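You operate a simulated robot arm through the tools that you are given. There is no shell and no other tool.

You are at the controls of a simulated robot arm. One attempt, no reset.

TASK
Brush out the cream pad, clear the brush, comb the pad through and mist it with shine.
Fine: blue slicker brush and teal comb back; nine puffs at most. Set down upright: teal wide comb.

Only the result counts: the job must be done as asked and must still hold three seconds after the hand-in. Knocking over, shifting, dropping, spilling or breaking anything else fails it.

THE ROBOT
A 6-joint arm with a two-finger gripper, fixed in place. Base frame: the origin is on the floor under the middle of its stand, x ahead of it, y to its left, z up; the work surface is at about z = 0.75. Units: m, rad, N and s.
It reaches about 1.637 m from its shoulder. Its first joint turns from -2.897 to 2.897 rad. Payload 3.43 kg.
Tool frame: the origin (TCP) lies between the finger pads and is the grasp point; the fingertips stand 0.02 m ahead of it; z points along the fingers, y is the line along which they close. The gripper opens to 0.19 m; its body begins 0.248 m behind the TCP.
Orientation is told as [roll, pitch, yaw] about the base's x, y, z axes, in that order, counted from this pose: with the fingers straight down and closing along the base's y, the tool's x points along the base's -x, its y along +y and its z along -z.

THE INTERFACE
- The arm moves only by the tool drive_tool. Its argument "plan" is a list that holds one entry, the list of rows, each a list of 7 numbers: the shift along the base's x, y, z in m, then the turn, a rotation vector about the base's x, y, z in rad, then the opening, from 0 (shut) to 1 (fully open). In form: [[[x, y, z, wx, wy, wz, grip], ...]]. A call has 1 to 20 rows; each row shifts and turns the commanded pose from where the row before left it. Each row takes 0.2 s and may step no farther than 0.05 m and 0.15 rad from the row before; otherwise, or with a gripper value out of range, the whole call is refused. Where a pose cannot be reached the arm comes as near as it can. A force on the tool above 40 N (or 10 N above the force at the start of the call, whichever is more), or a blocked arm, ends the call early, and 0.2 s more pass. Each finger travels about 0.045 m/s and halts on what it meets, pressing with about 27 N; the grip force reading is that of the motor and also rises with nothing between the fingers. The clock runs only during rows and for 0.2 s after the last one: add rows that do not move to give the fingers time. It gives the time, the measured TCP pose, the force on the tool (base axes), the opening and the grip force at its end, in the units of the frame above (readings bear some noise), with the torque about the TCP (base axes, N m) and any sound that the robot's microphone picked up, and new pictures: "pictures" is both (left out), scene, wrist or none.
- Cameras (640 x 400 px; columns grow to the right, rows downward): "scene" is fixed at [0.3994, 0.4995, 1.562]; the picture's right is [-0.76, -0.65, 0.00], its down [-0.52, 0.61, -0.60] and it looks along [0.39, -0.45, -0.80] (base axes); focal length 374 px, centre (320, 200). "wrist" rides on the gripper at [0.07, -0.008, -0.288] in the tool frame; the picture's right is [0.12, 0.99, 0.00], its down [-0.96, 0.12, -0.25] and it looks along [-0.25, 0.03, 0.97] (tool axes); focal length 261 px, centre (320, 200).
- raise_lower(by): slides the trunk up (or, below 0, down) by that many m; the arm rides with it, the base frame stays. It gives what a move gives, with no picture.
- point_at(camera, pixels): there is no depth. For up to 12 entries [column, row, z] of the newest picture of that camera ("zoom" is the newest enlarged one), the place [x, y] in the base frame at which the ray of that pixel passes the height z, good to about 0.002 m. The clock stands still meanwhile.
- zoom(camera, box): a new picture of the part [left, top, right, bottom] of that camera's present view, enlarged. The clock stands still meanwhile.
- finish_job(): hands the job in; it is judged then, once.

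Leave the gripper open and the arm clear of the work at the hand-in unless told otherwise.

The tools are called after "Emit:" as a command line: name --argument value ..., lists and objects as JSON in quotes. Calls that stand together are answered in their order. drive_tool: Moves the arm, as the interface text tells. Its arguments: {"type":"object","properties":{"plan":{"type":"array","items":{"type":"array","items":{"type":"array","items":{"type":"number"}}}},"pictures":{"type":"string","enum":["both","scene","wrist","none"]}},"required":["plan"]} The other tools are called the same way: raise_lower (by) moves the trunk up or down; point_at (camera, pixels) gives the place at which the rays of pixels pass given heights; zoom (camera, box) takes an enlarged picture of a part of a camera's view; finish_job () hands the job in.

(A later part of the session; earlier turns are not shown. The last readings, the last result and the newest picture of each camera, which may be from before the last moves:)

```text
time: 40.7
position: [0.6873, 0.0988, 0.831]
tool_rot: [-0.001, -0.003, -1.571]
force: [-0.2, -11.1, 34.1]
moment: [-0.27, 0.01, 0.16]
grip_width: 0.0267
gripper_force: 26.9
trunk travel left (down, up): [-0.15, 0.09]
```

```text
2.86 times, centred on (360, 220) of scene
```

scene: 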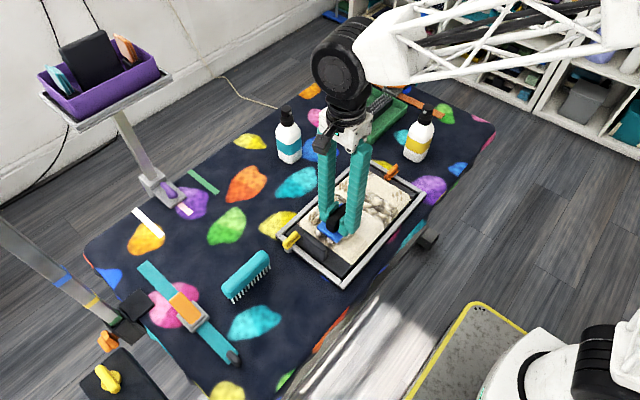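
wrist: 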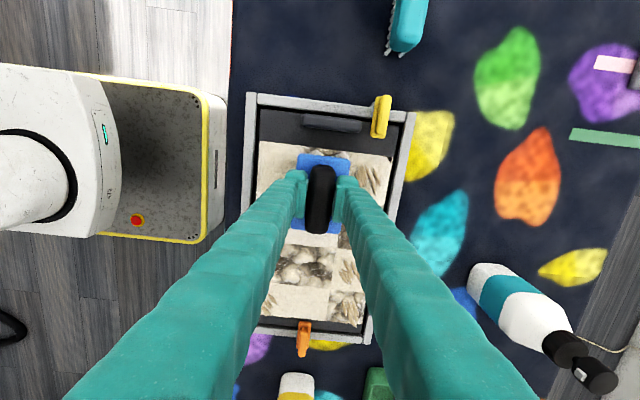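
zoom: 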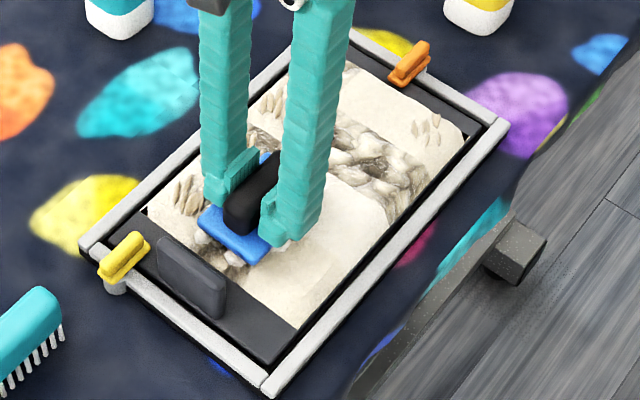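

Force climbed to about 35 N moving +y. That's more than I want, and the brush may be pivoting in the grip. I'll raise it off and inspect brush and pad.

Emit:
drive_tool --plan '[[[0, 0, 0.01, 0, 0, 0, 0], [0, 0, 0.03, 0, 0, 0, 0], [0, 0, 0.04, 0, 0, 0, 0], [0, 0.045, 0.01, 0, 0, 0, 0], [0, 0.045, 0, 0, 0, 0, 0], [0, 0.045, 0, 0, 0, 0, 0], [0, 0.045, 0, 0, 0, 0, 0], [0, 0, 0, 0, 0, 0, 0]]]' --pictures "both"

Emit:
zoom --camera "wrist" --box '[240, 230, 440, 400]'

Emit:
zoom --camera "scene" --box '[280, 150, 440, 290]'

Emit:
zoom --camera "scene" --box '[240, 210, 360, 310]'

Emit:
zoom --camera "wrist" --box '[270, 130, 370, 240]'

```text
time: 42.5
position: [0.6902, 0.2791, 0.9215]
tool_rot: [-0.001, -0.002, -1.571]
force: [0.7, -1.0, -1.1]
moment: [-0.01, 0.02, -0.01]
grip_width: 0.0267
gripper_force: 26.9
trunk travel left (down, up): [-0.15, 0.09]
```

scene: 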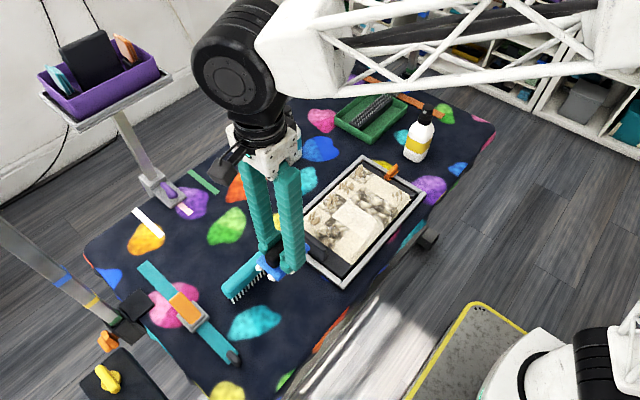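
wrist: 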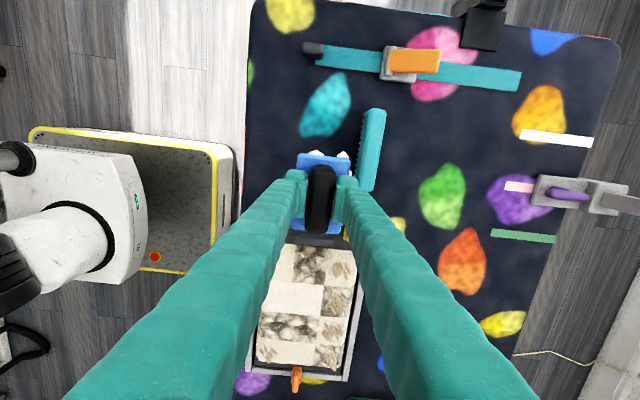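

```text
2.35 times, centred on (340, 315) of wrist
```

zoom: 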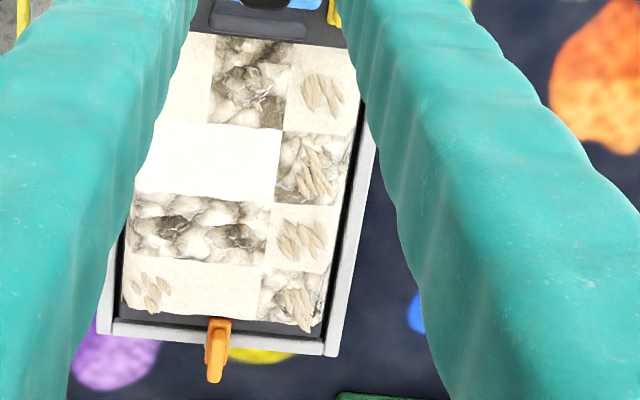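

```text
2.86 times, centred on (360, 220) of scene
```

zoom: 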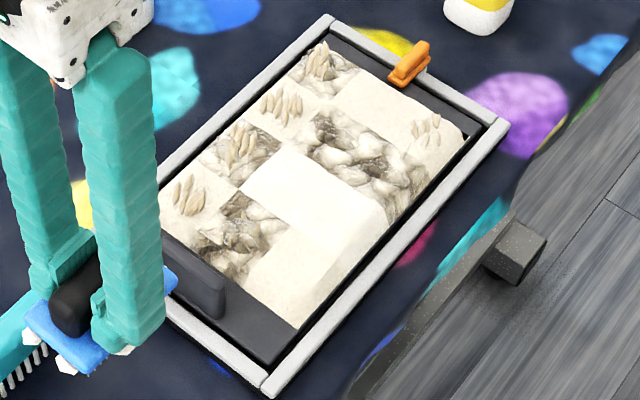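

```text
4.00 times, centred on (300, 260) of scene
```

zoom: 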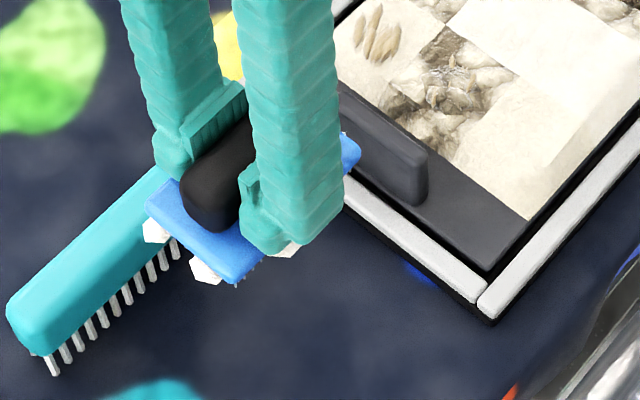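

```text
3.64 times, centred on (320, 185) of wrist
```

zoom: 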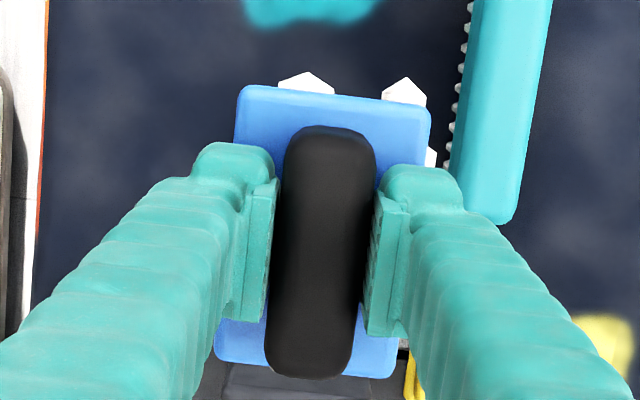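

Row 2 tufts are gone and the brush is still level, with several fluff clumps on it. Next is row 3 at x≈0.746: I'll move over y≈0.10 and descend to just above contact.

Emit:
drive_tool --plan '[[[0.0112, -0.036, 0, 0, 0, 0, 0], [0.0112, -0.036, 0, 0, 0, 0, 0], [0.0112, -0.036, 0, 0, 0, 0, 0], [0.0112, -0.036, 0, 0, 0, 0, 0], [0.0112, -0.035, 0, 0, 0, 0, 0], [0, 0, -0.035, 0, 0, 0, 0], [0, 0, -0.035, 0, 0, 0, 0], [0, 0, -0.016, 0, 0, 0, 0], [0, 0, -0.003, 0, 0, 0, 0], [0, 0, 0, 0, 0, 0, 0]]]' --pictures "both"

Emit:
zoom --camera "wrist" --box '[240, 80, 440, 240]'

```text
time: 44.7
position: [0.7446, 0.1001, 0.8311]
tool_rot: [-0.002, -0.001, -1.571]
force: [0.5, -0.2, 0.1]
moment: [0.05, 0.02, -0.04]
grip_width: 0.0267
gripper_force: 27.7
trunk travel left (down, up): [-0.15, 0.09]
```

scene: 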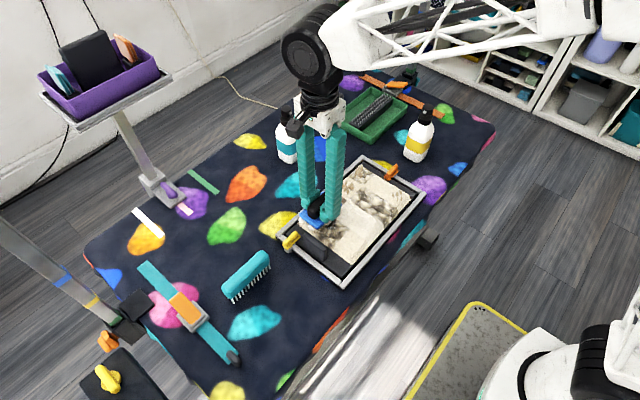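
wrist: 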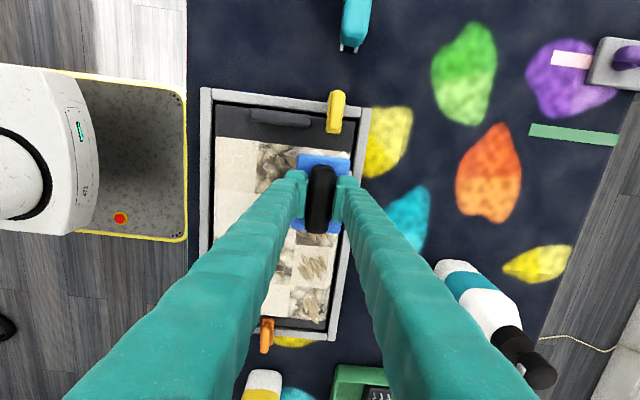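

```text
2.50 times, centred on (340, 160) of wrist
```

zoom: 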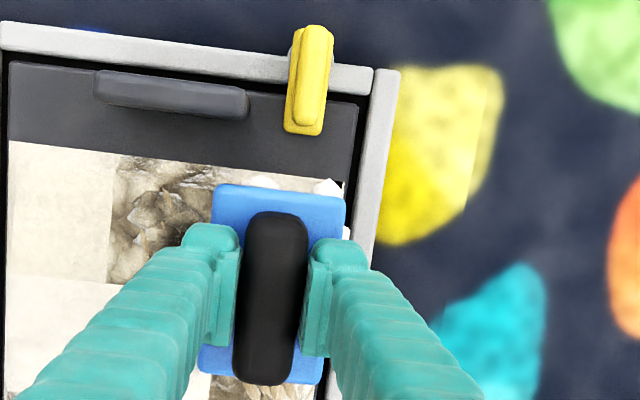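

Light contact now, about 1.5 N, and clear of the frame and the yellow latch. I'll press slightly and stroke -y with a small downward ramp.

Emit:
drive_tool --plan '[[[0, 0, -0.0005, 0, 0, 0, 0], [0, -0.0215, -0.0001, 0, 0, 0, 0], [0, -0.0215, -0.0002, 0, 0, 0, 0], [0, -0.0215, -0.0002, 0, 0, 0, 0]]]' --pictures "none"

```text
time: 45.7
position: [0.7437, 0.0351, 0.8307]
tool_rot: [0.001, -0.001, -1.573]
force: [0.1, 2.4, 12.5]
moment: [0.23, -0.04, -0.04]
grip_width: 0.0268
gripper_force: 26.9
trunk travel left (down, up): [-0.15, 0.09]
```

Emit:
drive_tool --plan '[[[0, -0.0215, 0, 0, 0, 0, 0], [0, -0.0215, 0, 0, 0, 0, 0], [0, -0.0215, -0.0001, 0, 0, 0, 0]]]' --pictures "none"

```text
time: 46.5
position: [0.7443, -0.0301, 0.8318]
tool_rot: [0.0, -0.001, -1.571]
force: [-0.5, 1.4, 12.9]
moment: [0.18, 0.05, -0.09]
grip_width: 0.0268
gripper_force: 27.4
trunk travel left (down, up): [-0.15, 0.09]
```

Emit:
drive_tool --plan '[[[0, -0.0215, 0, 0, 0, 0, 0], [0, -0.0215, 0, 0, 0, 0, 0], [0, -0.004, 0, 0, 0, 0, 0]]]' --pictures "scene"

Emit:
zoom --camera "scene" --box '[280, 150, 440, 290]'

```text
time: 47.3
position: [0.7447, -0.0762, 0.8313]
tool_rot: [-0.002, -0.002, -1.571]
force: [0.2, 4.5, 9.0]
moment: [0.11, -0.02, 0.08]
grip_width: 0.0266
gripper_force: 27.6
trunk travel left (down, up): [-0.15, 0.09]
```

scene: 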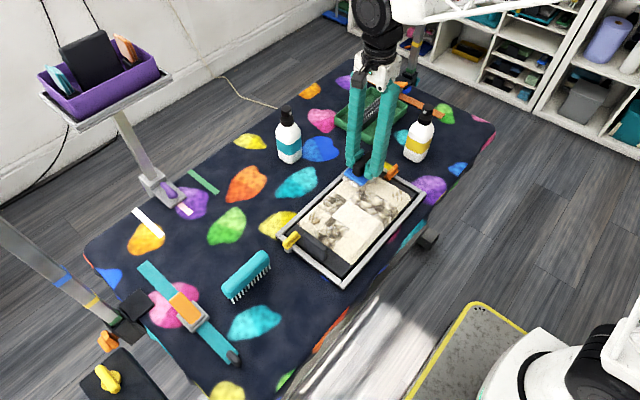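

```text
2.86 times, centred on (360, 220) of scene
```

zoom: 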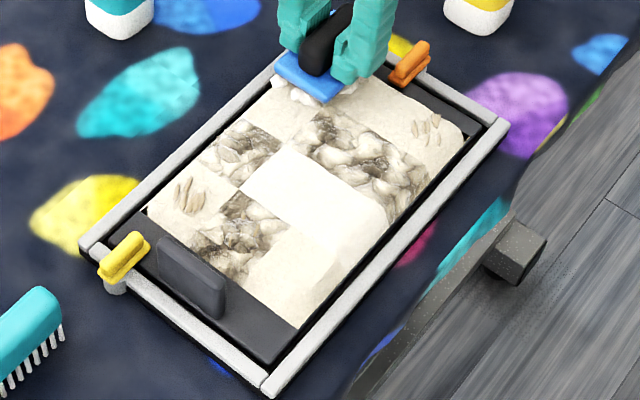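

Row 3 cell 2 is clean, cell 3 half done, and cell 4 still has its tuft. I'll ease up slightly and stroke back along +y.

Emit:
drive_tool --plan '[[[0, 0, 0.0008, 0, 0, 0, 0], [0, 0.0215, 0, 0, 0, 0, 0], [0, 0.0215, 0.0001, 0, 0, 0, 0]]]' --pictures "none"

```text
time: 48.1
position: [0.7452, -0.0331, 0.8326]
tool_rot: [-0.002, -0.001, -1.57]
force: [0.2, -0.3, -0.4]
moment: [0.04, -0.01, -0.01]
grip_width: 0.0266
gripper_force: 26.8
trunk travel left (down, up): [-0.15, 0.09]
```

Emit:
drive_tool --plan '[[[0, 0.0, -0.0004, 0, 0, 0, 0], [0, 0.0215, 0, 0, 0, 0, 0], [0, 0.0215, 0.0, 0, 0, 0, 0]]]' --pictures "none"

```text
time: 48.9
position: [0.7436, 0.0083, 0.8315]
tool_rot: [-0.002, -0.003, -1.571]
force: [0.4, 0.9, 8.8]
moment: [-0.09, 0.02, 0.07]
grip_width: 0.0268
gripper_force: 26.7
trunk travel left (down, up): [-0.15, 0.09]
```

Emit:
drive_tool --plan '[[[0, 0.0215, 0.0001, 0, 0, 0, 0], [0, 0.0215, 0.0001, 0, 0, 0, 0], [0, 0.0215, 0.0002, 0, 0, 0, 0], [0, 0.0215, 0.0001, 0, 0, 0, 0], [0, 0.012, 0, 0, 0, 0, 0]]]' --pictures "none"

```text
time: 50.1
position: [0.746, 0.1074, 0.8317]
tool_rot: [0.001, -0.003, -1.574]
force: [0.6, -5.3, 15.8]
moment: [-0.21, 0.03, 0.01]
grip_width: 0.0268
gripper_force: 27.2
trunk travel left (down, up): [-0.15, 0.09]
```

I'll stroke back once more over cells 4 and 3 of row 3, then look.

Emit:
drive_tool --plan '[[[0, -0.02, 0, 0, 0, 0, 0], [0, -0.0215, -0.0002, 0, 0, 0, 0], [0, -0.0215, -0.0002, 0, 0, 0, 0], [0, -0.0215, -0.0001, 0, 0, 0, 0]]]' --pictures "none"

Emit:
drive_tool --plan '[[[0, 0, 0.02, 0, 0, 0, 0], [0, 0, 0.03, 0, 0, 0, 0], [0, 0, 0.04, 0, 0, 0, 0], [0, 0.045, 0, 0, 0, 0, 0], [0, 0.045, 0, 0, 0, 0, 0], [0, 0.045, 0, 0, 0, 0, 0], [0, 0.045, 0, 0, 0, 0, 0], [0, 0.045, 0, 0, 0, 0, 0], [0, 0.02, 0, 0, 0, 0, 0], [0, 0, 0, 0, 0, 0, 0]]]' --pictures "both"

Emit:
zoom --camera "scene" --box '[280, 150, 440, 290]'

Emit:
zoom --camera "wrist" --box '[190, 220, 410, 400]'

Emit:
zoom --camera "scene" --box '[210, 190, 330, 290]'

Emit:
zoom --camera "wrist" --box '[270, 130, 370, 240]'

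```text
time: 51.1
position: [0.7452, 0.0243, 0.8317]
tool_rot: [-0.001, -0.001, -1.571]
force: [0.0, 2.9, 10.8]
moment: [0.17, -0.02, -0.12]
grip_width: 0.0267
gripper_force: 26.8
trunk travel left (down, up): [-0.15, 0.09]
```

```text
time: 53.3
position: [0.7469, 0.2689, 0.9221]
tool_rot: [-0.003, -0.001, -1.572]
force: [-0.4, 0.1, -0.8]
moment: [-0.01, -0.02, -0.01]
grip_width: 0.0269
gripper_force: 27.6
trunk travel left (down, up): [-0.15, 0.09]
```

scene: 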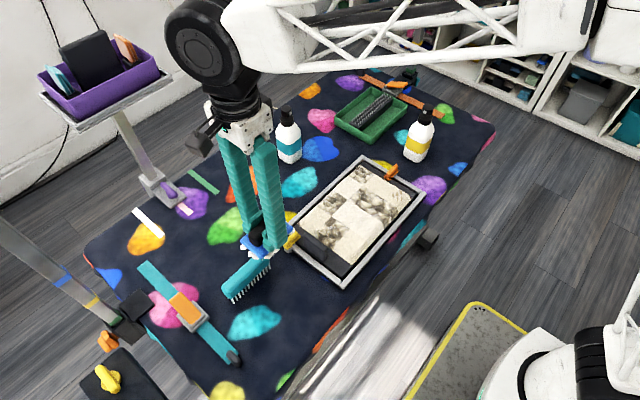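
wrist: 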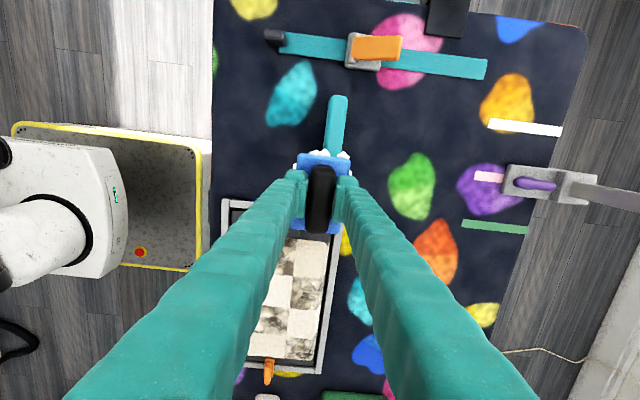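

```text
2.86 times, centred on (360, 220) of scene
```

zoom: 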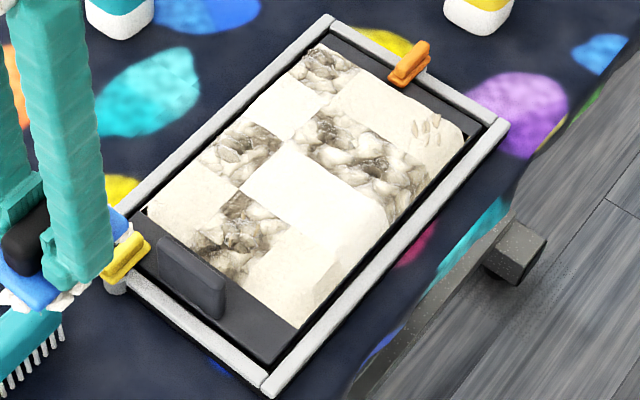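

```text
2.22 times, centred on (300, 310) of wrist
```

zoom: 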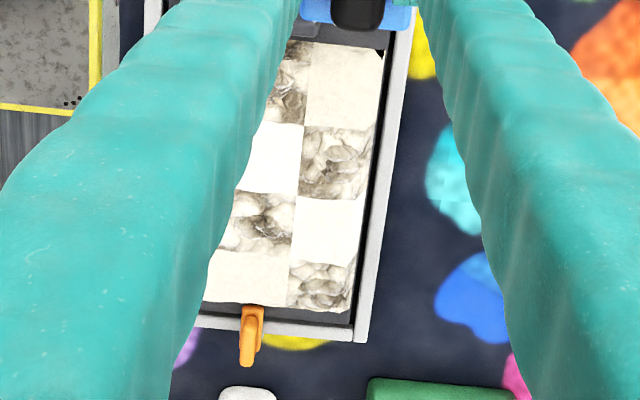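

```text
4.00 times, centred on (270, 240) of scene
```

zoom: 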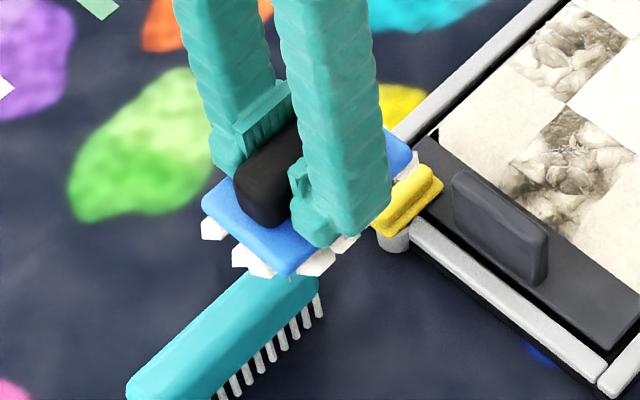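

```text
3.64 times, centred on (320, 185) of wrist
```

zoom: 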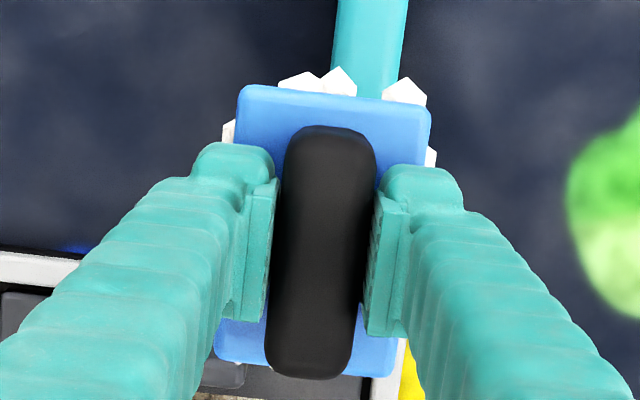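

Nearly all tufts are gone. Row 1 cell 1 still shows a small one. I'll zoom tightly to check for leftovers in the mat cells.

Emit:
zoom --camera "scene" --box '[300, 185, 380, 245]'

Emit:
zoom --camera "scene" --box '[340, 160, 420, 220]'

```text
6.67 times, centred on (340, 215) of scene
```

zoom: 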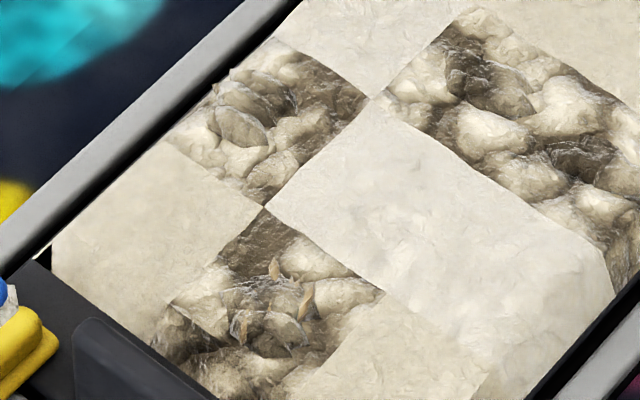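

```text
6.67 times, centred on (380, 190) of scene
```

zoom: 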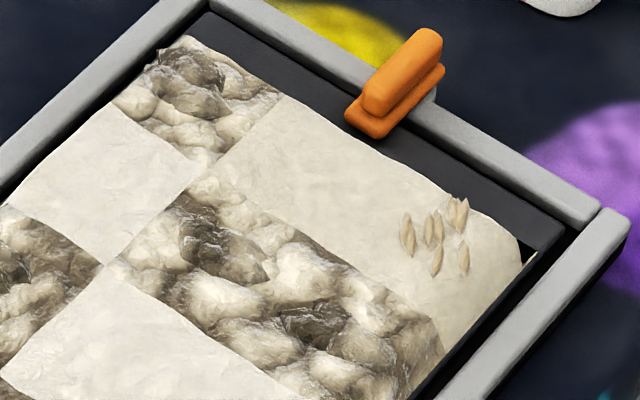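

Row 2 cell 4 has three tiny strands left and row 1 cell 1 a half tuft. I'll brush row 2 cell 4 again first.

Emit:
drive_tool --plan '[[[-0.0114, -0.034, 0, 0, 0, 0, 0], [-0.0114, -0.034, 0, 0, 0, 0, 0], [-0.0114, -0.034, 0, 0, 0, 0, 0], [-0.0114, -0.034, 0, 0, 0, 0, 0], [-0.0114, -0.029, 0, 0, 0, 0, 0], [0, 0, -0.035, 0, 0, 0, 0], [0, 0, -0.035, 0, 0, 0, 0], [0, 0, -0.016, 0, 0, 0, 0], [0, 0, -0.003, 0, 0, 0, 0], [0, 0, 0, 0, 0, 0, 0]]]' --pictures "none"

```text
time: 55.5
position: [0.6886, 0.1047, 0.8317]
tool_rot: [-0.002, -0.002, -1.571]
force: [-0.6, -0.4, -0.9]
moment: [0.0, 0.0, -0.02]
grip_width: 0.0269
gripper_force: 27.1
trunk travel left (down, up): [-0.15, 0.09]
```

Emit:
drive_tool --plan '[[[0, 0, -0.0006, 0, 0, 0, 0], [0, 0, 0, 0, 0, 0, 0]]]' --pictures "none"

```text
time: 56.1
position: [0.688, 0.1046, 0.8318]
tool_rot: [0.0, -0.002, -1.571]
force: [0.2, 1.0, 2.4]
moment: [0.07, -0.02, 0.03]
grip_width: 0.0269
gripper_force: 27.3
trunk travel left (down, up): [-0.15, 0.09]
```

Emit:
drive_tool --plan '[[[0, -0.005, -0.0004, 0, 0, 0, 0], [0, -0.02, -0.0002, 0, 0, 0, 0], [0, -0.02, -0.0002, 0, 0, 0, 0], [0, -0.02, -0.0002, 0, 0, 0, 0]]]' --pictures "none"

```text
time: 57.1
position: [0.6883, 0.0403, 0.8316]
tool_rot: [0.001, -0.003, -1.571]
force: [1.2, 7.5, 24.7]
moment: [0.22, 0.01, -0.14]
grip_width: 0.027
gripper_force: 27.1
trunk travel left (down, up): [-0.15, 0.09]
```

Emit:
drive_tool --plan '[[[0, 0, 0.0009, 0, 0, 0, 0], [0, 0.02, 0, 0, 0, 0, 0], [0, 0.02, 0.0, 0, 0, 0, 0], [0, 0.02, 0.0001, 0, 0, 0, 0]]]' --pictures "none"

```text
time: 58.1
position: [0.6882, 0.0979, 0.8328]
tool_rot: [-0.002, -0.001, -1.571]
force: [-0.4, 0.0, -0.3]
moment: [0.0, -0.02, 0.03]
grip_width: 0.0267
gripper_force: 27.4
trunk travel left (down, up): [-0.15, 0.09]
```

Now I'll lift and move over row 1 near cell 1 (x≈0.634, y≈-0.02), then descend to just above contact.

Emit:
drive_tool --plan '[[[0, 0, 0.03, 0, 0, 0, 0], [-0.013, -0.03, 0, 0, 0, 0, 0], [-0.013, -0.03, 0, 0, 0, 0, 0], [-0.014, -0.03, 0, 0, 0, 0, 0], [-0.014, -0.03, 0, 0, 0, 0, 0], [0, 0, -0.028, 0, 0, 0, 0], [0, 0, -0.002, 0, 0, 0, 0], [0, 0, 0, 0, 0, 0, 0]]]' --pictures "both"

Emit:
zoom --camera "scene" --box '[300, 185, 380, 245]'

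```text
time: 59.9
position: [0.6347, -0.0208, 0.8324]
tool_rot: [-0.002, -0.003, -1.57]
force: [0.2, 0.3, -0.8]
moment: [0.0, -0.01, 0.03]
grip_width: 0.0267
gripper_force: 27.0
trunk travel left (down, up): [-0.15, 0.09]
```

scene: 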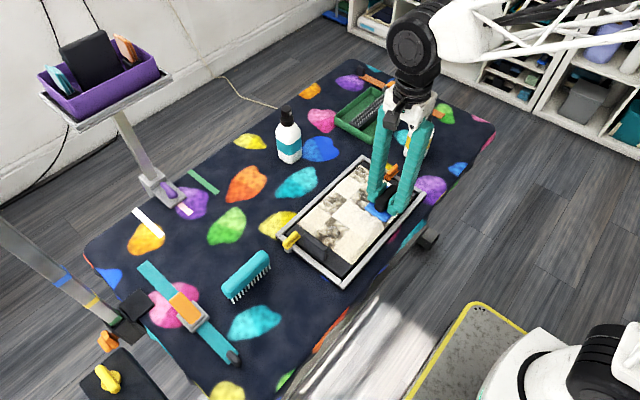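
wrist: 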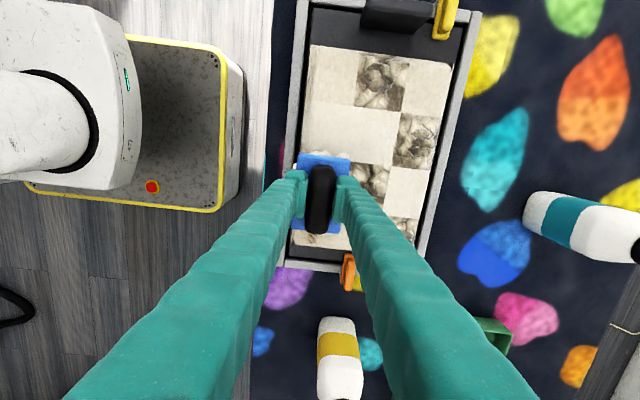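

```text
6.67 times, centred on (340, 215) of scene
```

zoom: 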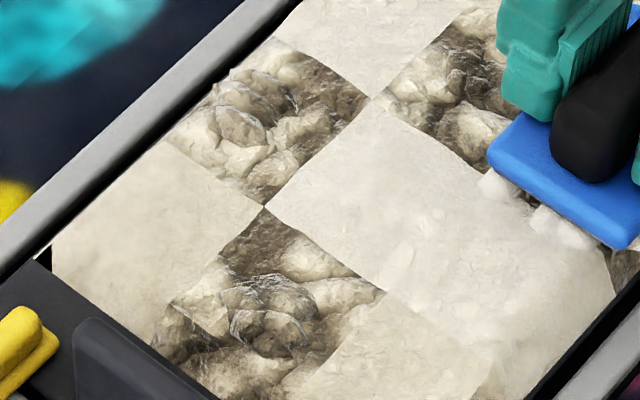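

Row 2 cell 4 is clean. I'll press lightly and stroke over row 1 cell 1.

Emit:
drive_tool --plan '[[[0, 0, -0.0007, 0, 0, 0, 0], [0, 0, 0, 0, 0, 0, 0]]]' --pictures "none"

```text
time: 60.5
position: [0.6347, -0.0215, 0.8325]
tool_rot: [-0.002, -0.002, -1.569]
force: [-0.8, -0.3, -1.3]
moment: [-0.02, 0.01, -0.02]
grip_width: 0.0269
gripper_force: 26.8
trunk travel left (down, up): [-0.15, 0.09]
```

Emit:
drive_tool --plan '[[[0, 0, -0.0007, 0, 0, 0, 0], [0, 0, 0, 0, 0, 0, 0]]]' --pictures "none"

```text
time: 61.1
position: [0.6341, -0.0215, 0.8319]
tool_rot: [-0.001, 0.0, -1.57]
force: [-1.6, -0.6, 6.4]
moment: [-0.04, -0.06, -0.01]
grip_width: 0.0267
gripper_force: 27.3
trunk travel left (down, up): [-0.15, 0.09]
```

Emit:
drive_tool --plan '[[[0, -0.02, -0.0003, 0, 0, 0, 0], [0, -0.02, -0.0003, 0, 0, 0, 0], [0, -0.018, -0.0002, 0, 0, 0, 0]]]' --pictures "none"

```text
time: 61.9
position: [0.6334, -0.0795, 0.8324]
tool_rot: [0.001, -0.002, -1.569]
force: [0.4, 8.7, 29.1]
moment: [0.46, 0.02, 0.0]
grip_width: 0.0269
gripper_force: 26.7
trunk travel left (down, up): [-0.15, 0.09]
```

Emit:
drive_tool --plan '[[[0, 0, 0.001, 0, 0, 0, 0], [0, 0.02, 0, 0, 0, 0, 0], [0, 0.02, 0, 0, 0, 0, 0], [0, 0.018, 0, 0, 0, 0, 0]]]' --pictures "none"

Emit:
drive_tool --plan '[[[0, 0, 0.03, 0, 0, 0, 0], [0, 0, 0.04, 0, 0, 0, 0], [0, 0.04, 0.02, 0, 0, 0, 0], [0, 0.045, 0, 0, 0, 0, 0], [0, 0.045, 0, 0, 0, 0, 0], [0, 0.045, 0, 0, 0, 0, 0], [0, 0.045, 0, 0, 0, 0, 0], [0, 0.045, 0, 0, 0, 0, 0], [0, 0.03, 0, 0, 0, 0, 0], [0, 0, 0, 0, 0, 0, 0]]]' --pictures "both"

Emit:
zoom --camera "scene" --box '[290, 155, 430, 265]'

Emit:
zoom --camera "wrist" --box '[230, 220, 410, 400]'

```text
time: 62.9
position: [0.6325, -0.0193, 0.8323]
tool_rot: [0.001, -0.002, -1.569]
force: [-1.0, -8.0, 28.4]
moment: [-0.49, -0.05, 0.18]
grip_width: 0.0266
gripper_force: 27.1
trunk travel left (down, up): [-0.15, 0.09]
```

```text
time: 65.1
position: [0.6342, 0.2756, 0.9214]
tool_rot: [0.001, -0.001, -1.571]
force: [-0.5, -0.9, -1.2]
moment: [0.03, -0.01, 0.02]
grip_width: 0.0268
gripper_force: 27.1
trunk travel left (down, up): [-0.15, 0.09]
```

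scene: 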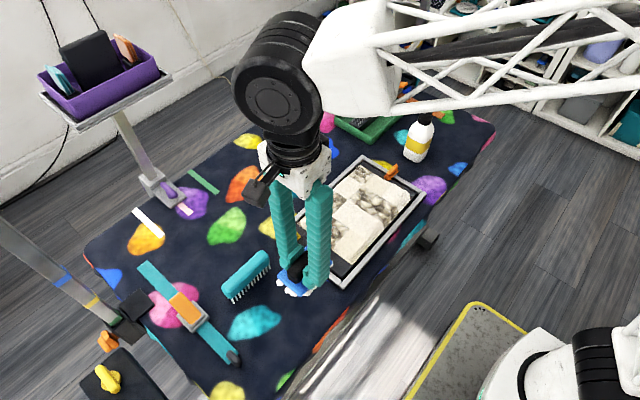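
wrist: 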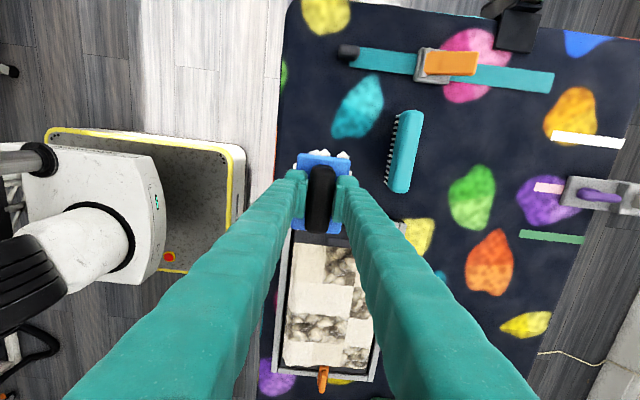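

```text
3.64 times, centred on (360, 210) of scene
```

zoom: 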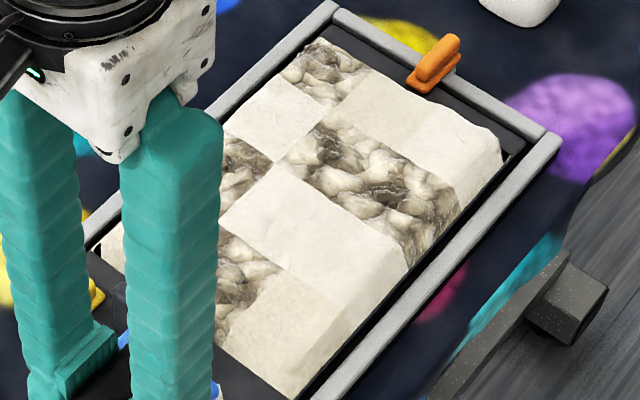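

```text
2.22 times, centred on (320, 310) of wrist
```

zoom: 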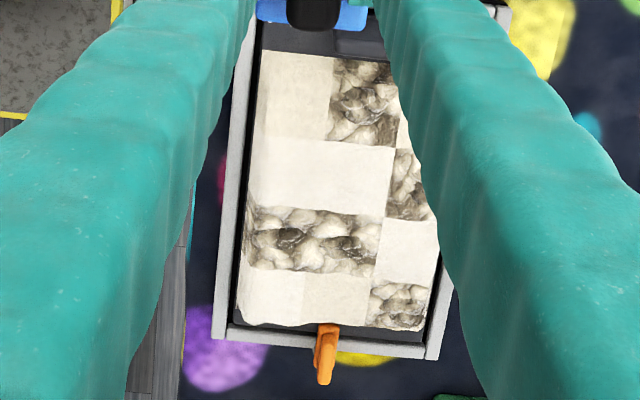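

All tufts are gone, but some cells look brighter than others: row 1 cell 3, row 2 cell 3 and row 3 cell 2. I'll zoom to see whether the duller end cells still need brushing.

Emit:
zoom --camera "scene" --box '[340, 160, 420, 220]'

Emit:
zoom --camera "scene" --box '[310, 200, 400, 270]'

Emit:
zoom --camera "wrist" --box '[270, 235, 390, 380]'

Emit:
zoom --camera "scene" --box '[260, 240, 340, 310]'

```text
6.67 times, centred on (380, 190) of scene
```

zoom: 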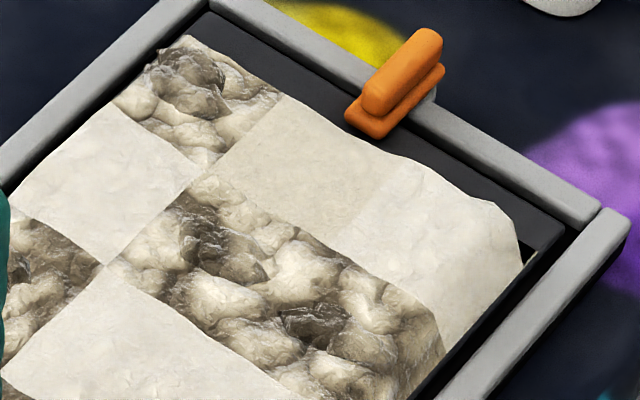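

```text
5.71 times, centred on (355, 235) of scene
```

zoom: 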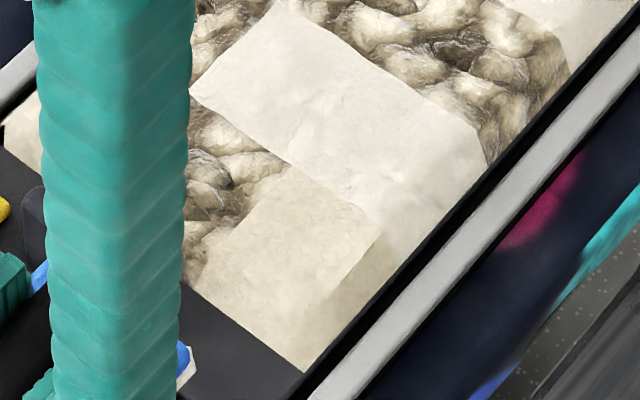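

```text
2.76 times, centred on (330, 308) of wrist
```

zoom: 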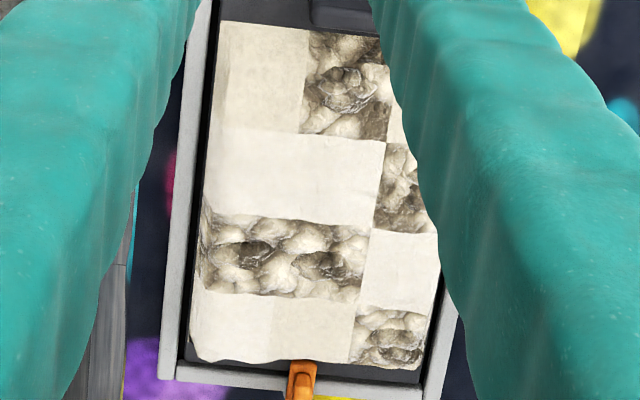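

```text
5.71 times, centred on (300, 275) of scene
```

zoom: 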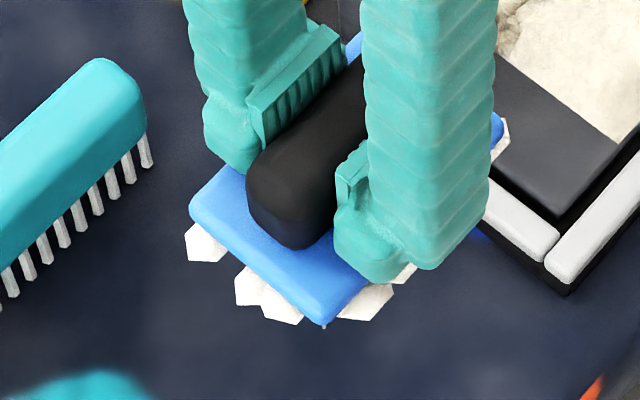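

The never-brushed row 2 cell 1 is the dullest, and the end-column cells are duller than the middle ones. Brightness seems to follow brushing distance, so I'll add short strokes over the end cells. Row 1 cell 4 first.

Emit:
drive_tool --plan '[[[0, -0.04, 0, 0, 0, 0, 0], [0, -0.042, 0, 0, 0, 0, 0], [0, -0.042, 0, 0, 0, 0, 0], [0, -0.042, 0, 0, 0, 0, 0], [0, 0, -0.035, 0, 0, 0, 0], [0, 0, -0.035, 0, 0, 0, 0], [0, 0, -0.016, 0, 0, 0, 0], [0, 0, -0.002, 0, 0, 0, 0], [0, 0, -0.0005, 0, 0, 0, 0], [0, 0, 0, 0, 0, 0, 0]]]' --pictures "none"

```text
time: 67.3
position: [0.6341, 0.1085, 0.8338]
tool_rot: [-0.001, -0.002, -1.571]
force: [0.8, 0.3, -0.4]
moment: [-0.02, 0.0, -0.03]
grip_width: 0.027
gripper_force: 27.0
trunk travel left (down, up): [-0.15, 0.09]
```

Emit:
drive_tool --plan '[[[0, 0, -0.001, 0, 0, 0, 0], [0, 0, 0, 0, 0, 0, 0]]]' --pictures "none"

```text
time: 67.9
position: [0.6348, 0.1084, 0.8312]
tool_rot: [0.001, -0.001, -1.572]
force: [-0.1, 0.5, 1.5]
moment: [0.07, -0.04, 0.0]
grip_width: 0.0269
gripper_force: 26.9
trunk travel left (down, up): [-0.15, 0.09]
```

Emit:
drive_tool --plan '[[[0, 0, -0.0003, 0, 0, 0, 0], [0, -0.022, -0.0001, 0, 0, 0, 0], [0, -0.022, -0.0001, 0, 0, 0, 0], [0, 0.022, 0.0001, 0, 0, 0, 0], [0, 0.022, 0.0001, 0, 0, 0, 0]]]' --pictures "none"

```text
time: 69.1
position: [0.6353, 0.1065, 0.8313]
tool_rot: [0.002, -0.002, -1.571]
force: [0.7, -6.9, 19.8]
moment: [-0.24, 0.01, 0.1]
grip_width: 0.0271
gripper_force: 27.6
trunk travel left (down, up): [-0.15, 0.09]
```

Emit:
drive_tool --plan '[[[0, -0.022, 0.0001, 0, 0, 0, 0], [0, -0.022, 0, 0, 0, 0, 0], [0, 0.022, 0.0001, 0, 0, 0, 0], [0, 0.022, 0.0001, 0, 0, 0, 0], [0, -0.022, 0, 0, 0, 0, 0], [0, -0.022, 0, 0, 0, 0, 0]]]' --pictures "none"

Emit:
drive_tool --plan '[[[0, 0, 0.02, 0, 0, 0, 0], [0, -0.045, 0.01, 0, 0, 0, 0], [0, -0.045, 0, 0, 0, 0, 0], [0, -0.045, 0, 0, 0, 0, 0]]]' --pictures "both"

Emit:
zoom --camera "scene" --box '[290, 155, 430, 265]'

```text
time: 70.5
position: [0.6339, 0.0649, 0.8332]
tool_rot: [-0.001, -0.002, -1.57]
force: [0.2, -0.3, 0.0]
moment: [-0.07, 0.04, 0.02]
grip_width: 0.0267
gripper_force: 27.2
trunk travel left (down, up): [-0.15, 0.09]
```

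```text
time: 71.5
position: [0.6337, -0.0702, 0.8581]
tool_rot: [-0.003, -0.002, -1.571]
force: [-1.2, 0.7, -1.3]
moment: [-0.09, 0.01, -0.01]
grip_width: 0.0267
gripper_force: 26.3
trunk travel left (down, up): [-0.15, 0.09]
```

scene: 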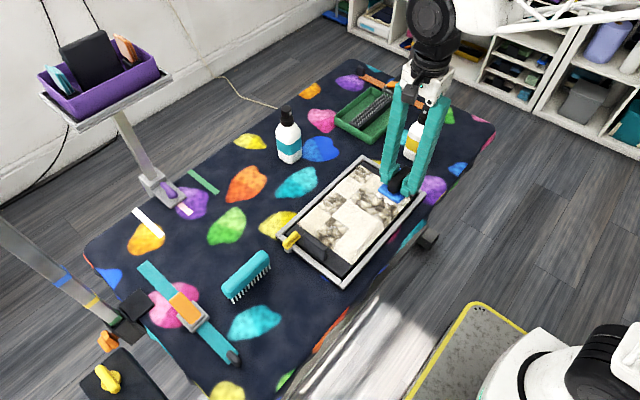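
wrist: 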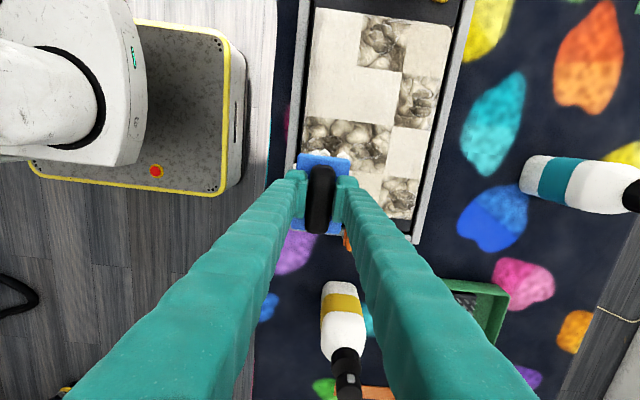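

```text
3.64 times, centred on (360, 210) of scene
```

zoom: 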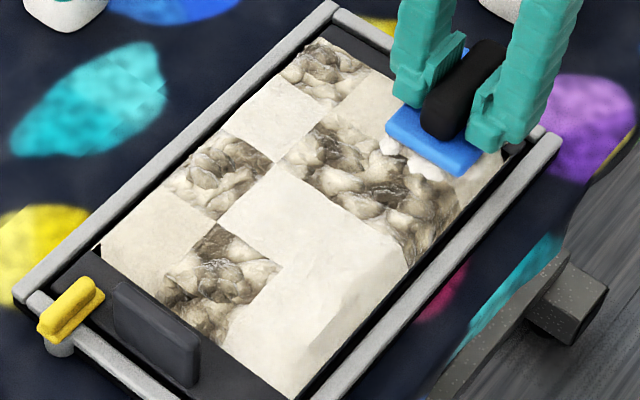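

Row 1 cell 4 now matches its bright neighbour, so distance matters. I'm above row 1 cell 1, so I'll give it a few more short strokes.

Emit:
drive_tool --plan '[[[0, 0.005, -0.02, 0, 0, 0, 0], [0, 0, -0.009, 0, 0, 0, 0], [0, 0, -0.002, 0, 0, 0, 0], [0, 0, 0, 0, 0, 0, 0]]]' --pictures "none"

```text
time: 72.5
position: [0.6349, -0.065, 0.8313]
tool_rot: [0.002, -0.003, -1.571]
force: [-7.4, 0.9, 26.4]
moment: [0.14, 0.34, 0.01]
grip_width: 0.0268
gripper_force: 26.9
trunk travel left (down, up): [-0.15, 0.09]
stopped in row 4: the force on the tool passed its limit at 41 N (the readings are from after the stop); the commanded pose is now the measured one
```

Over-pressed by about a millimetre there. I'll ease up and read before stroking.

Emit:
drive_tool --plan '[[[0, 0, 0.0015, 0, 0, 0, 0], [0, 0, 0, 0, 0, 0, 0]]]' --pictures "none"

```text
time: 73.1
position: [0.6344, -0.0666, 0.8317]
tool_rot: [0.001, -0.001, -1.571]
force: [-3.5, -3.5, 18.7]
moment: [-0.11, 0.05, 0.02]
grip_width: 0.0267
gripper_force: 27.2
trunk travel left (down, up): [-0.15, 0.09]
```

Emit:
drive_tool --plan '[[[0, 0, 0.0008, 0, 0, 0, 0], [0, -0.012, 0, 0, 0, 0, 0], [0, 0.02, 0, 0, 0, 0, 0], [0, 0.02, 0, 0, 0, 0, 0]]]' --pictures "none"

```text
time: 74.1
position: [0.6362, -0.0385, 0.8322]
tool_rot: [0.001, -0.001, -1.572]
force: [-0.8, -4.6, 13.4]
moment: [-0.15, 0.07, 0.06]
grip_width: 0.0269
gripper_force: 27.7
trunk travel left (down, up): [-0.15, 0.09]
```

Emit:
drive_tool --plan '[[[0, -0.02, 0, 0, 0, 0, 0], [0, -0.02, -0.0002, 0, 0, 0, 0], [0, 0.02, 0.0002, 0, 0, 0, 0], [0, 0.02, 0.0002, 0, 0, 0, 0], [0, 0, 0.001, 0, 0, 0, 0]]]' --pictures "none"

```text
time: 75.3
position: [0.6363, -0.0381, 0.8328]
tool_rot: [0.0, -0.002, -1.57]
force: [0.5, 0.0, -0.8]
moment: [0.03, 0.02, 0.0]
grip_width: 0.0269
gripper_force: 27.1
trunk travel left (down, up): [-0.15, 0.09]
```

Emit:
point_at --camera "scene" --pixels '[[383.8, 177.5, 0.79], [378.5, 180, 0.79], [387, 181, 0.79], [383.8, 177.5, 0.8]]'

Emit:
drive_tool --plan '[[[0, 0, 0.03, 0, 0, 0, 0], [0.018, 0.01, 0, 0, 0, 0, 0], [0.018, 0.01, 0, 0, 0, 0, 0], [0.018, 0.0, 0, 0, 0, 0, 0], [0, 0, 0, 0, 0, 0, 0]]]' --pictures "both"

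Emit:
zoom --camera "scene" --box '[340, 150, 420, 210]'

Emit:
zoom --camera "wrist" --box '[240, 130, 440, 290]'

```text
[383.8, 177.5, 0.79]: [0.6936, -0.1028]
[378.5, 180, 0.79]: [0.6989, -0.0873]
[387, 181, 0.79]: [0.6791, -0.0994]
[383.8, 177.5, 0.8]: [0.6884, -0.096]
```

```text
time: 76.5
position: [0.6912, -0.0179, 0.8638]
tool_rot: [0.001, -0.002, -1.57]
force: [-0.6, -0.8, -1.4]
moment: [0.01, 0.03, -0.01]
grip_width: 0.0267
gripper_force: 26.7
trunk travel left (down, up): [-0.15, 0.09]
```

scene: 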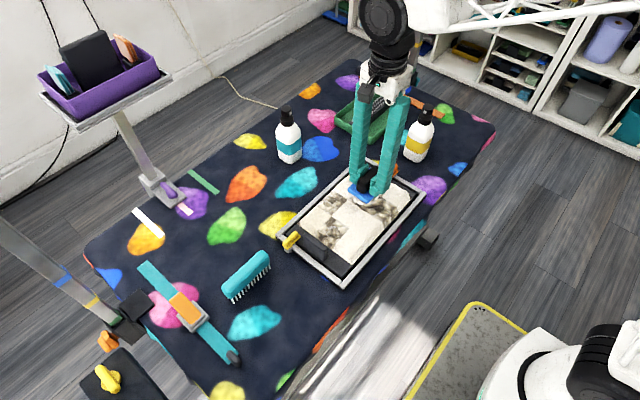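
wrist: 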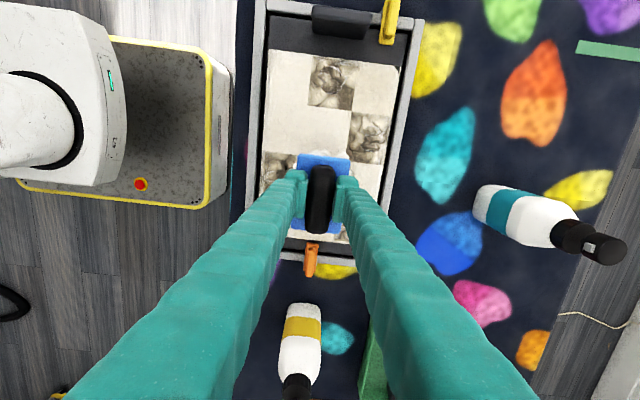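

```text
6.67 times, centred on (380, 180) of scene
```

zoom: 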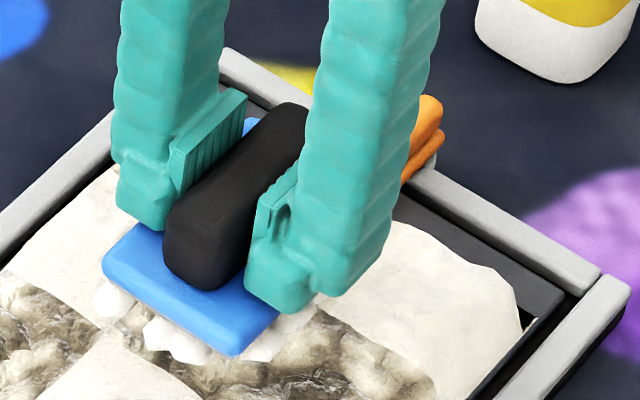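

```text
2.50 times, centred on (340, 210) of wrist
```

zoom: 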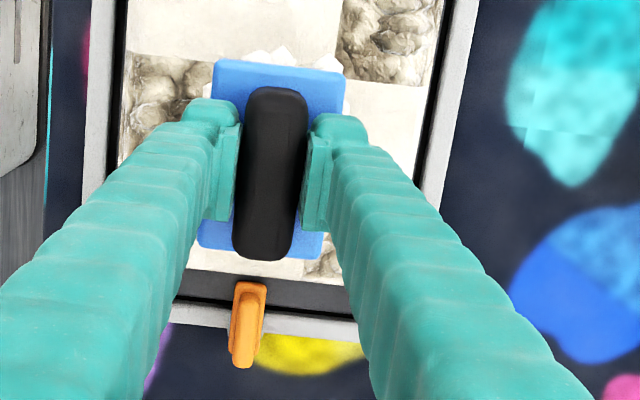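

I'll measure the orange latch's inner end so the brush stays clear of it.

Emit:
point_at --camera "wrist" --pixels '[[312, 243.2, 0.79], [312, 243.2, 0.8], [295, 237, 0.787], [312, 258, 0.8]]'

```text
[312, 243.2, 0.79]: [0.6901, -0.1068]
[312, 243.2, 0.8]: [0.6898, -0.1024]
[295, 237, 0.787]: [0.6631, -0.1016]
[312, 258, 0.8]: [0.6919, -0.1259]
```

The latch's inner end is at y≈-0.103, so the brush centre must stay at y≥-0.048. I'll reach row 2 cell 1 with strokes along x at y≈-0.047.

Emit:
drive_tool --plan '[[[-0.016, -0.014, 0, 0, 0, 0, 0], [-0.015, -0.015, 0, 0, 0, 0, 0], [0, 0, -0.02, 0, 0, 0, 0], [0, 0, -0.008, 0, 0, 0, 0], [0, 0, -0.0015, 0, 0, 0, 0], [0, 0, 0, 0, 0, 0, 0]]]' --pictures "none"

```text
time: 77.9
position: [0.6579, -0.0465, 0.8342]
tool_rot: [0.002, -0.001, -1.572]
force: [0.1, 0.2, -1.7]
moment: [0.02, 0.01, -0.02]
grip_width: 0.0268
gripper_force: 27.3
trunk travel left (down, up): [-0.15, 0.09]
```

Emit:
drive_tool --plan '[[[0, 0, -0.001, 0, 0, 0, 0], [0, 0, 0, 0, 0, 0, 0]]]' --pictures "none"

```text
time: 78.5
position: [0.6583, -0.0476, 0.833]
tool_rot: [0.003, -0.001, -1.57]
force: [0.0, 0.1, -1.5]
moment: [-0.03, 0.0, 0.0]
grip_width: 0.0267
gripper_force: 27.7
trunk travel left (down, up): [-0.15, 0.09]
```

Emit:
drive_tool --plan '[[[0, 0, -0.001, 0, 0, 0, 0], [0, 0, 0, 0, 0, 0, 0]]]' --pictures "none"

```text
time: 79.1
position: [0.6586, -0.0475, 0.8319]
tool_rot: [0.0, -0.002, -1.57]
force: [0.5, 0.0, -1.5]
moment: [0.04, 0.01, -0.03]
grip_width: 0.0269
gripper_force: 26.7
trunk travel left (down, up): [-0.15, 0.09]
```

Emit:
drive_tool --plan '[[[0, 0, -0.0007, 0, 0, 0, 0], [0, 0, 0, 0, 0, 0, 0]]]' --pictures "none"

```text
time: 79.7
position: [0.6587, -0.0473, 0.832]
tool_rot: [0.001, -0.002, -1.571]
force: [0.2, -0.2, 1.8]
moment: [0.06, 0.05, 0.03]
grip_width: 0.0267
gripper_force: 27.2
trunk travel left (down, up): [-0.15, 0.09]
```

Light contact, about 3 N. I'll stroke along +x and back.

Emit:
drive_tool --plan '[[[0.0, 0, -0.0003, 0, 0, 0, 0], [0.022, 0, 0, 0, 0, 0, 0], [0.022, 0, 0, 0, 0, 0, 0], [0.022, 0, 0, 0, 0, 0, 0]]]' --pictures "none"

```text
time: 80.7
position: [0.7241, -0.0483, 0.8321]
tool_rot: [0.002, -0.001, -1.571]
force: [-7.2, -1.0, 21.5]
moment: [0.04, 0.26, 0.06]
grip_width: 0.0268
gripper_force: 27.3
trunk travel left (down, up): [-0.15, 0.09]
```

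Emit:
drive_tool --plan '[[[-0.022, 0, 0.0003, 0, 0, 0, 0], [-0.022, 0, 0, 0, 0, 0, 0], [-0.022, 0, 0.0001, 0, 0, 0, 0]]]' --pictures "none"

```text
time: 81.5
position: [0.6579, -0.048, 0.8307]
tool_rot: [0.002, -0.002, -1.572]
force: [0.7, 0.3, 13.6]
moment: [0.05, 0.04, -0.02]
grip_width: 0.0267
gripper_force: 27.5
trunk travel left (down, up): [-0.15, 0.09]
```

Emit:
drive_tool --plan '[[[0.022, 0, 0.0001, 0, 0, 0, 0], [0.022, 0, 0.0, 0, 0, 0, 0], [0.022, 0, 0.0, 0, 0, 0, 0], [-0.022, 0, 0, 0, 0, 0, 0], [-0.022, 0, 0, 0, 0, 0, 0], [-0.022, 0, 0, 0, 0, 0, 0]]]' --pictures "none"

Emit:
drive_tool --plan '[[[0, 0, 0.03, 0, 0, 0, 0], [0.02, 0.04, 0.02, 0, 0, 0, 0], [0.02, 0.045, 0, 0, 0, 0, 0], [0.02, 0.045, 0, 0, 0, 0, 0], [0.014, 0.03, 0, 0, 0, 0, 0], [0, 0, 0, 0, 0, 0, 0]]]' --pictures "both"

Emit:
zoom --camera "scene" --box '[290, 155, 430, 265]'

Emit:
zoom --camera "scene" --box '[340, 160, 420, 220]'

```text
time: 82.9
position: [0.6581, -0.0474, 0.8314]
tool_rot: [0.0, -0.001, -1.569]
force: [0.2, 0.3, 0.3]
moment: [-0.02, 0.04, 0.01]
grip_width: 0.0265
gripper_force: 26.7
trunk travel left (down, up): [-0.15, 0.09]
```

```text
time: 84.3
position: [0.7317, 0.1145, 0.8848]
tool_rot: [0.001, -0.001, -1.573]
force: [-0.8, -0.2, -1.0]
moment: [-0.01, 0.02, -0.03]
grip_width: 0.0268
gripper_force: 27.1
trunk travel left (down, up): [-0.15, 0.09]
```

scene: 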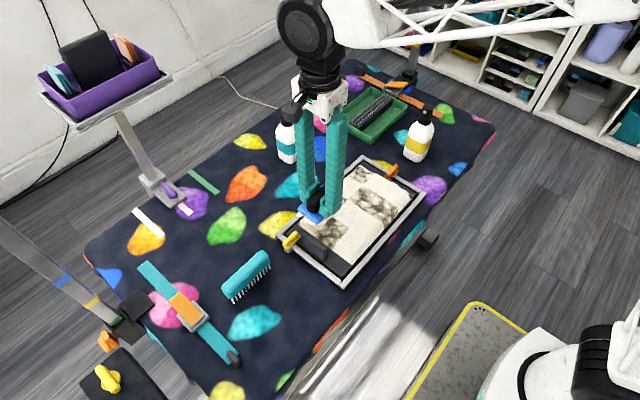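
wrist: 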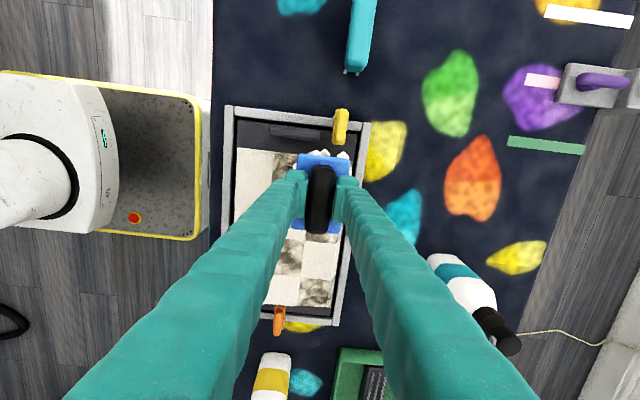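

```text
3.64 times, centred on (360, 210) of scene
```

zoom: 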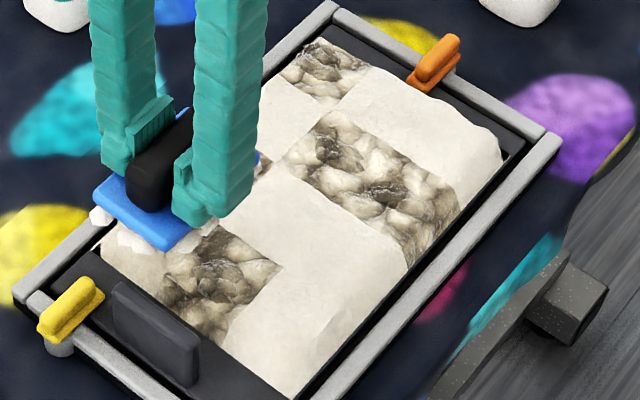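

```text
6.67 times, centred on (380, 190) of scene
```

zoom: 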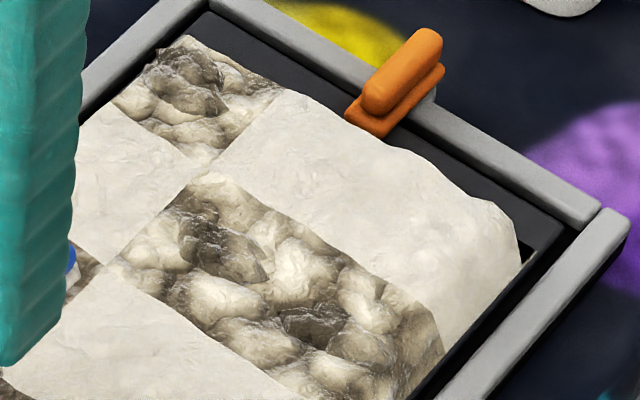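

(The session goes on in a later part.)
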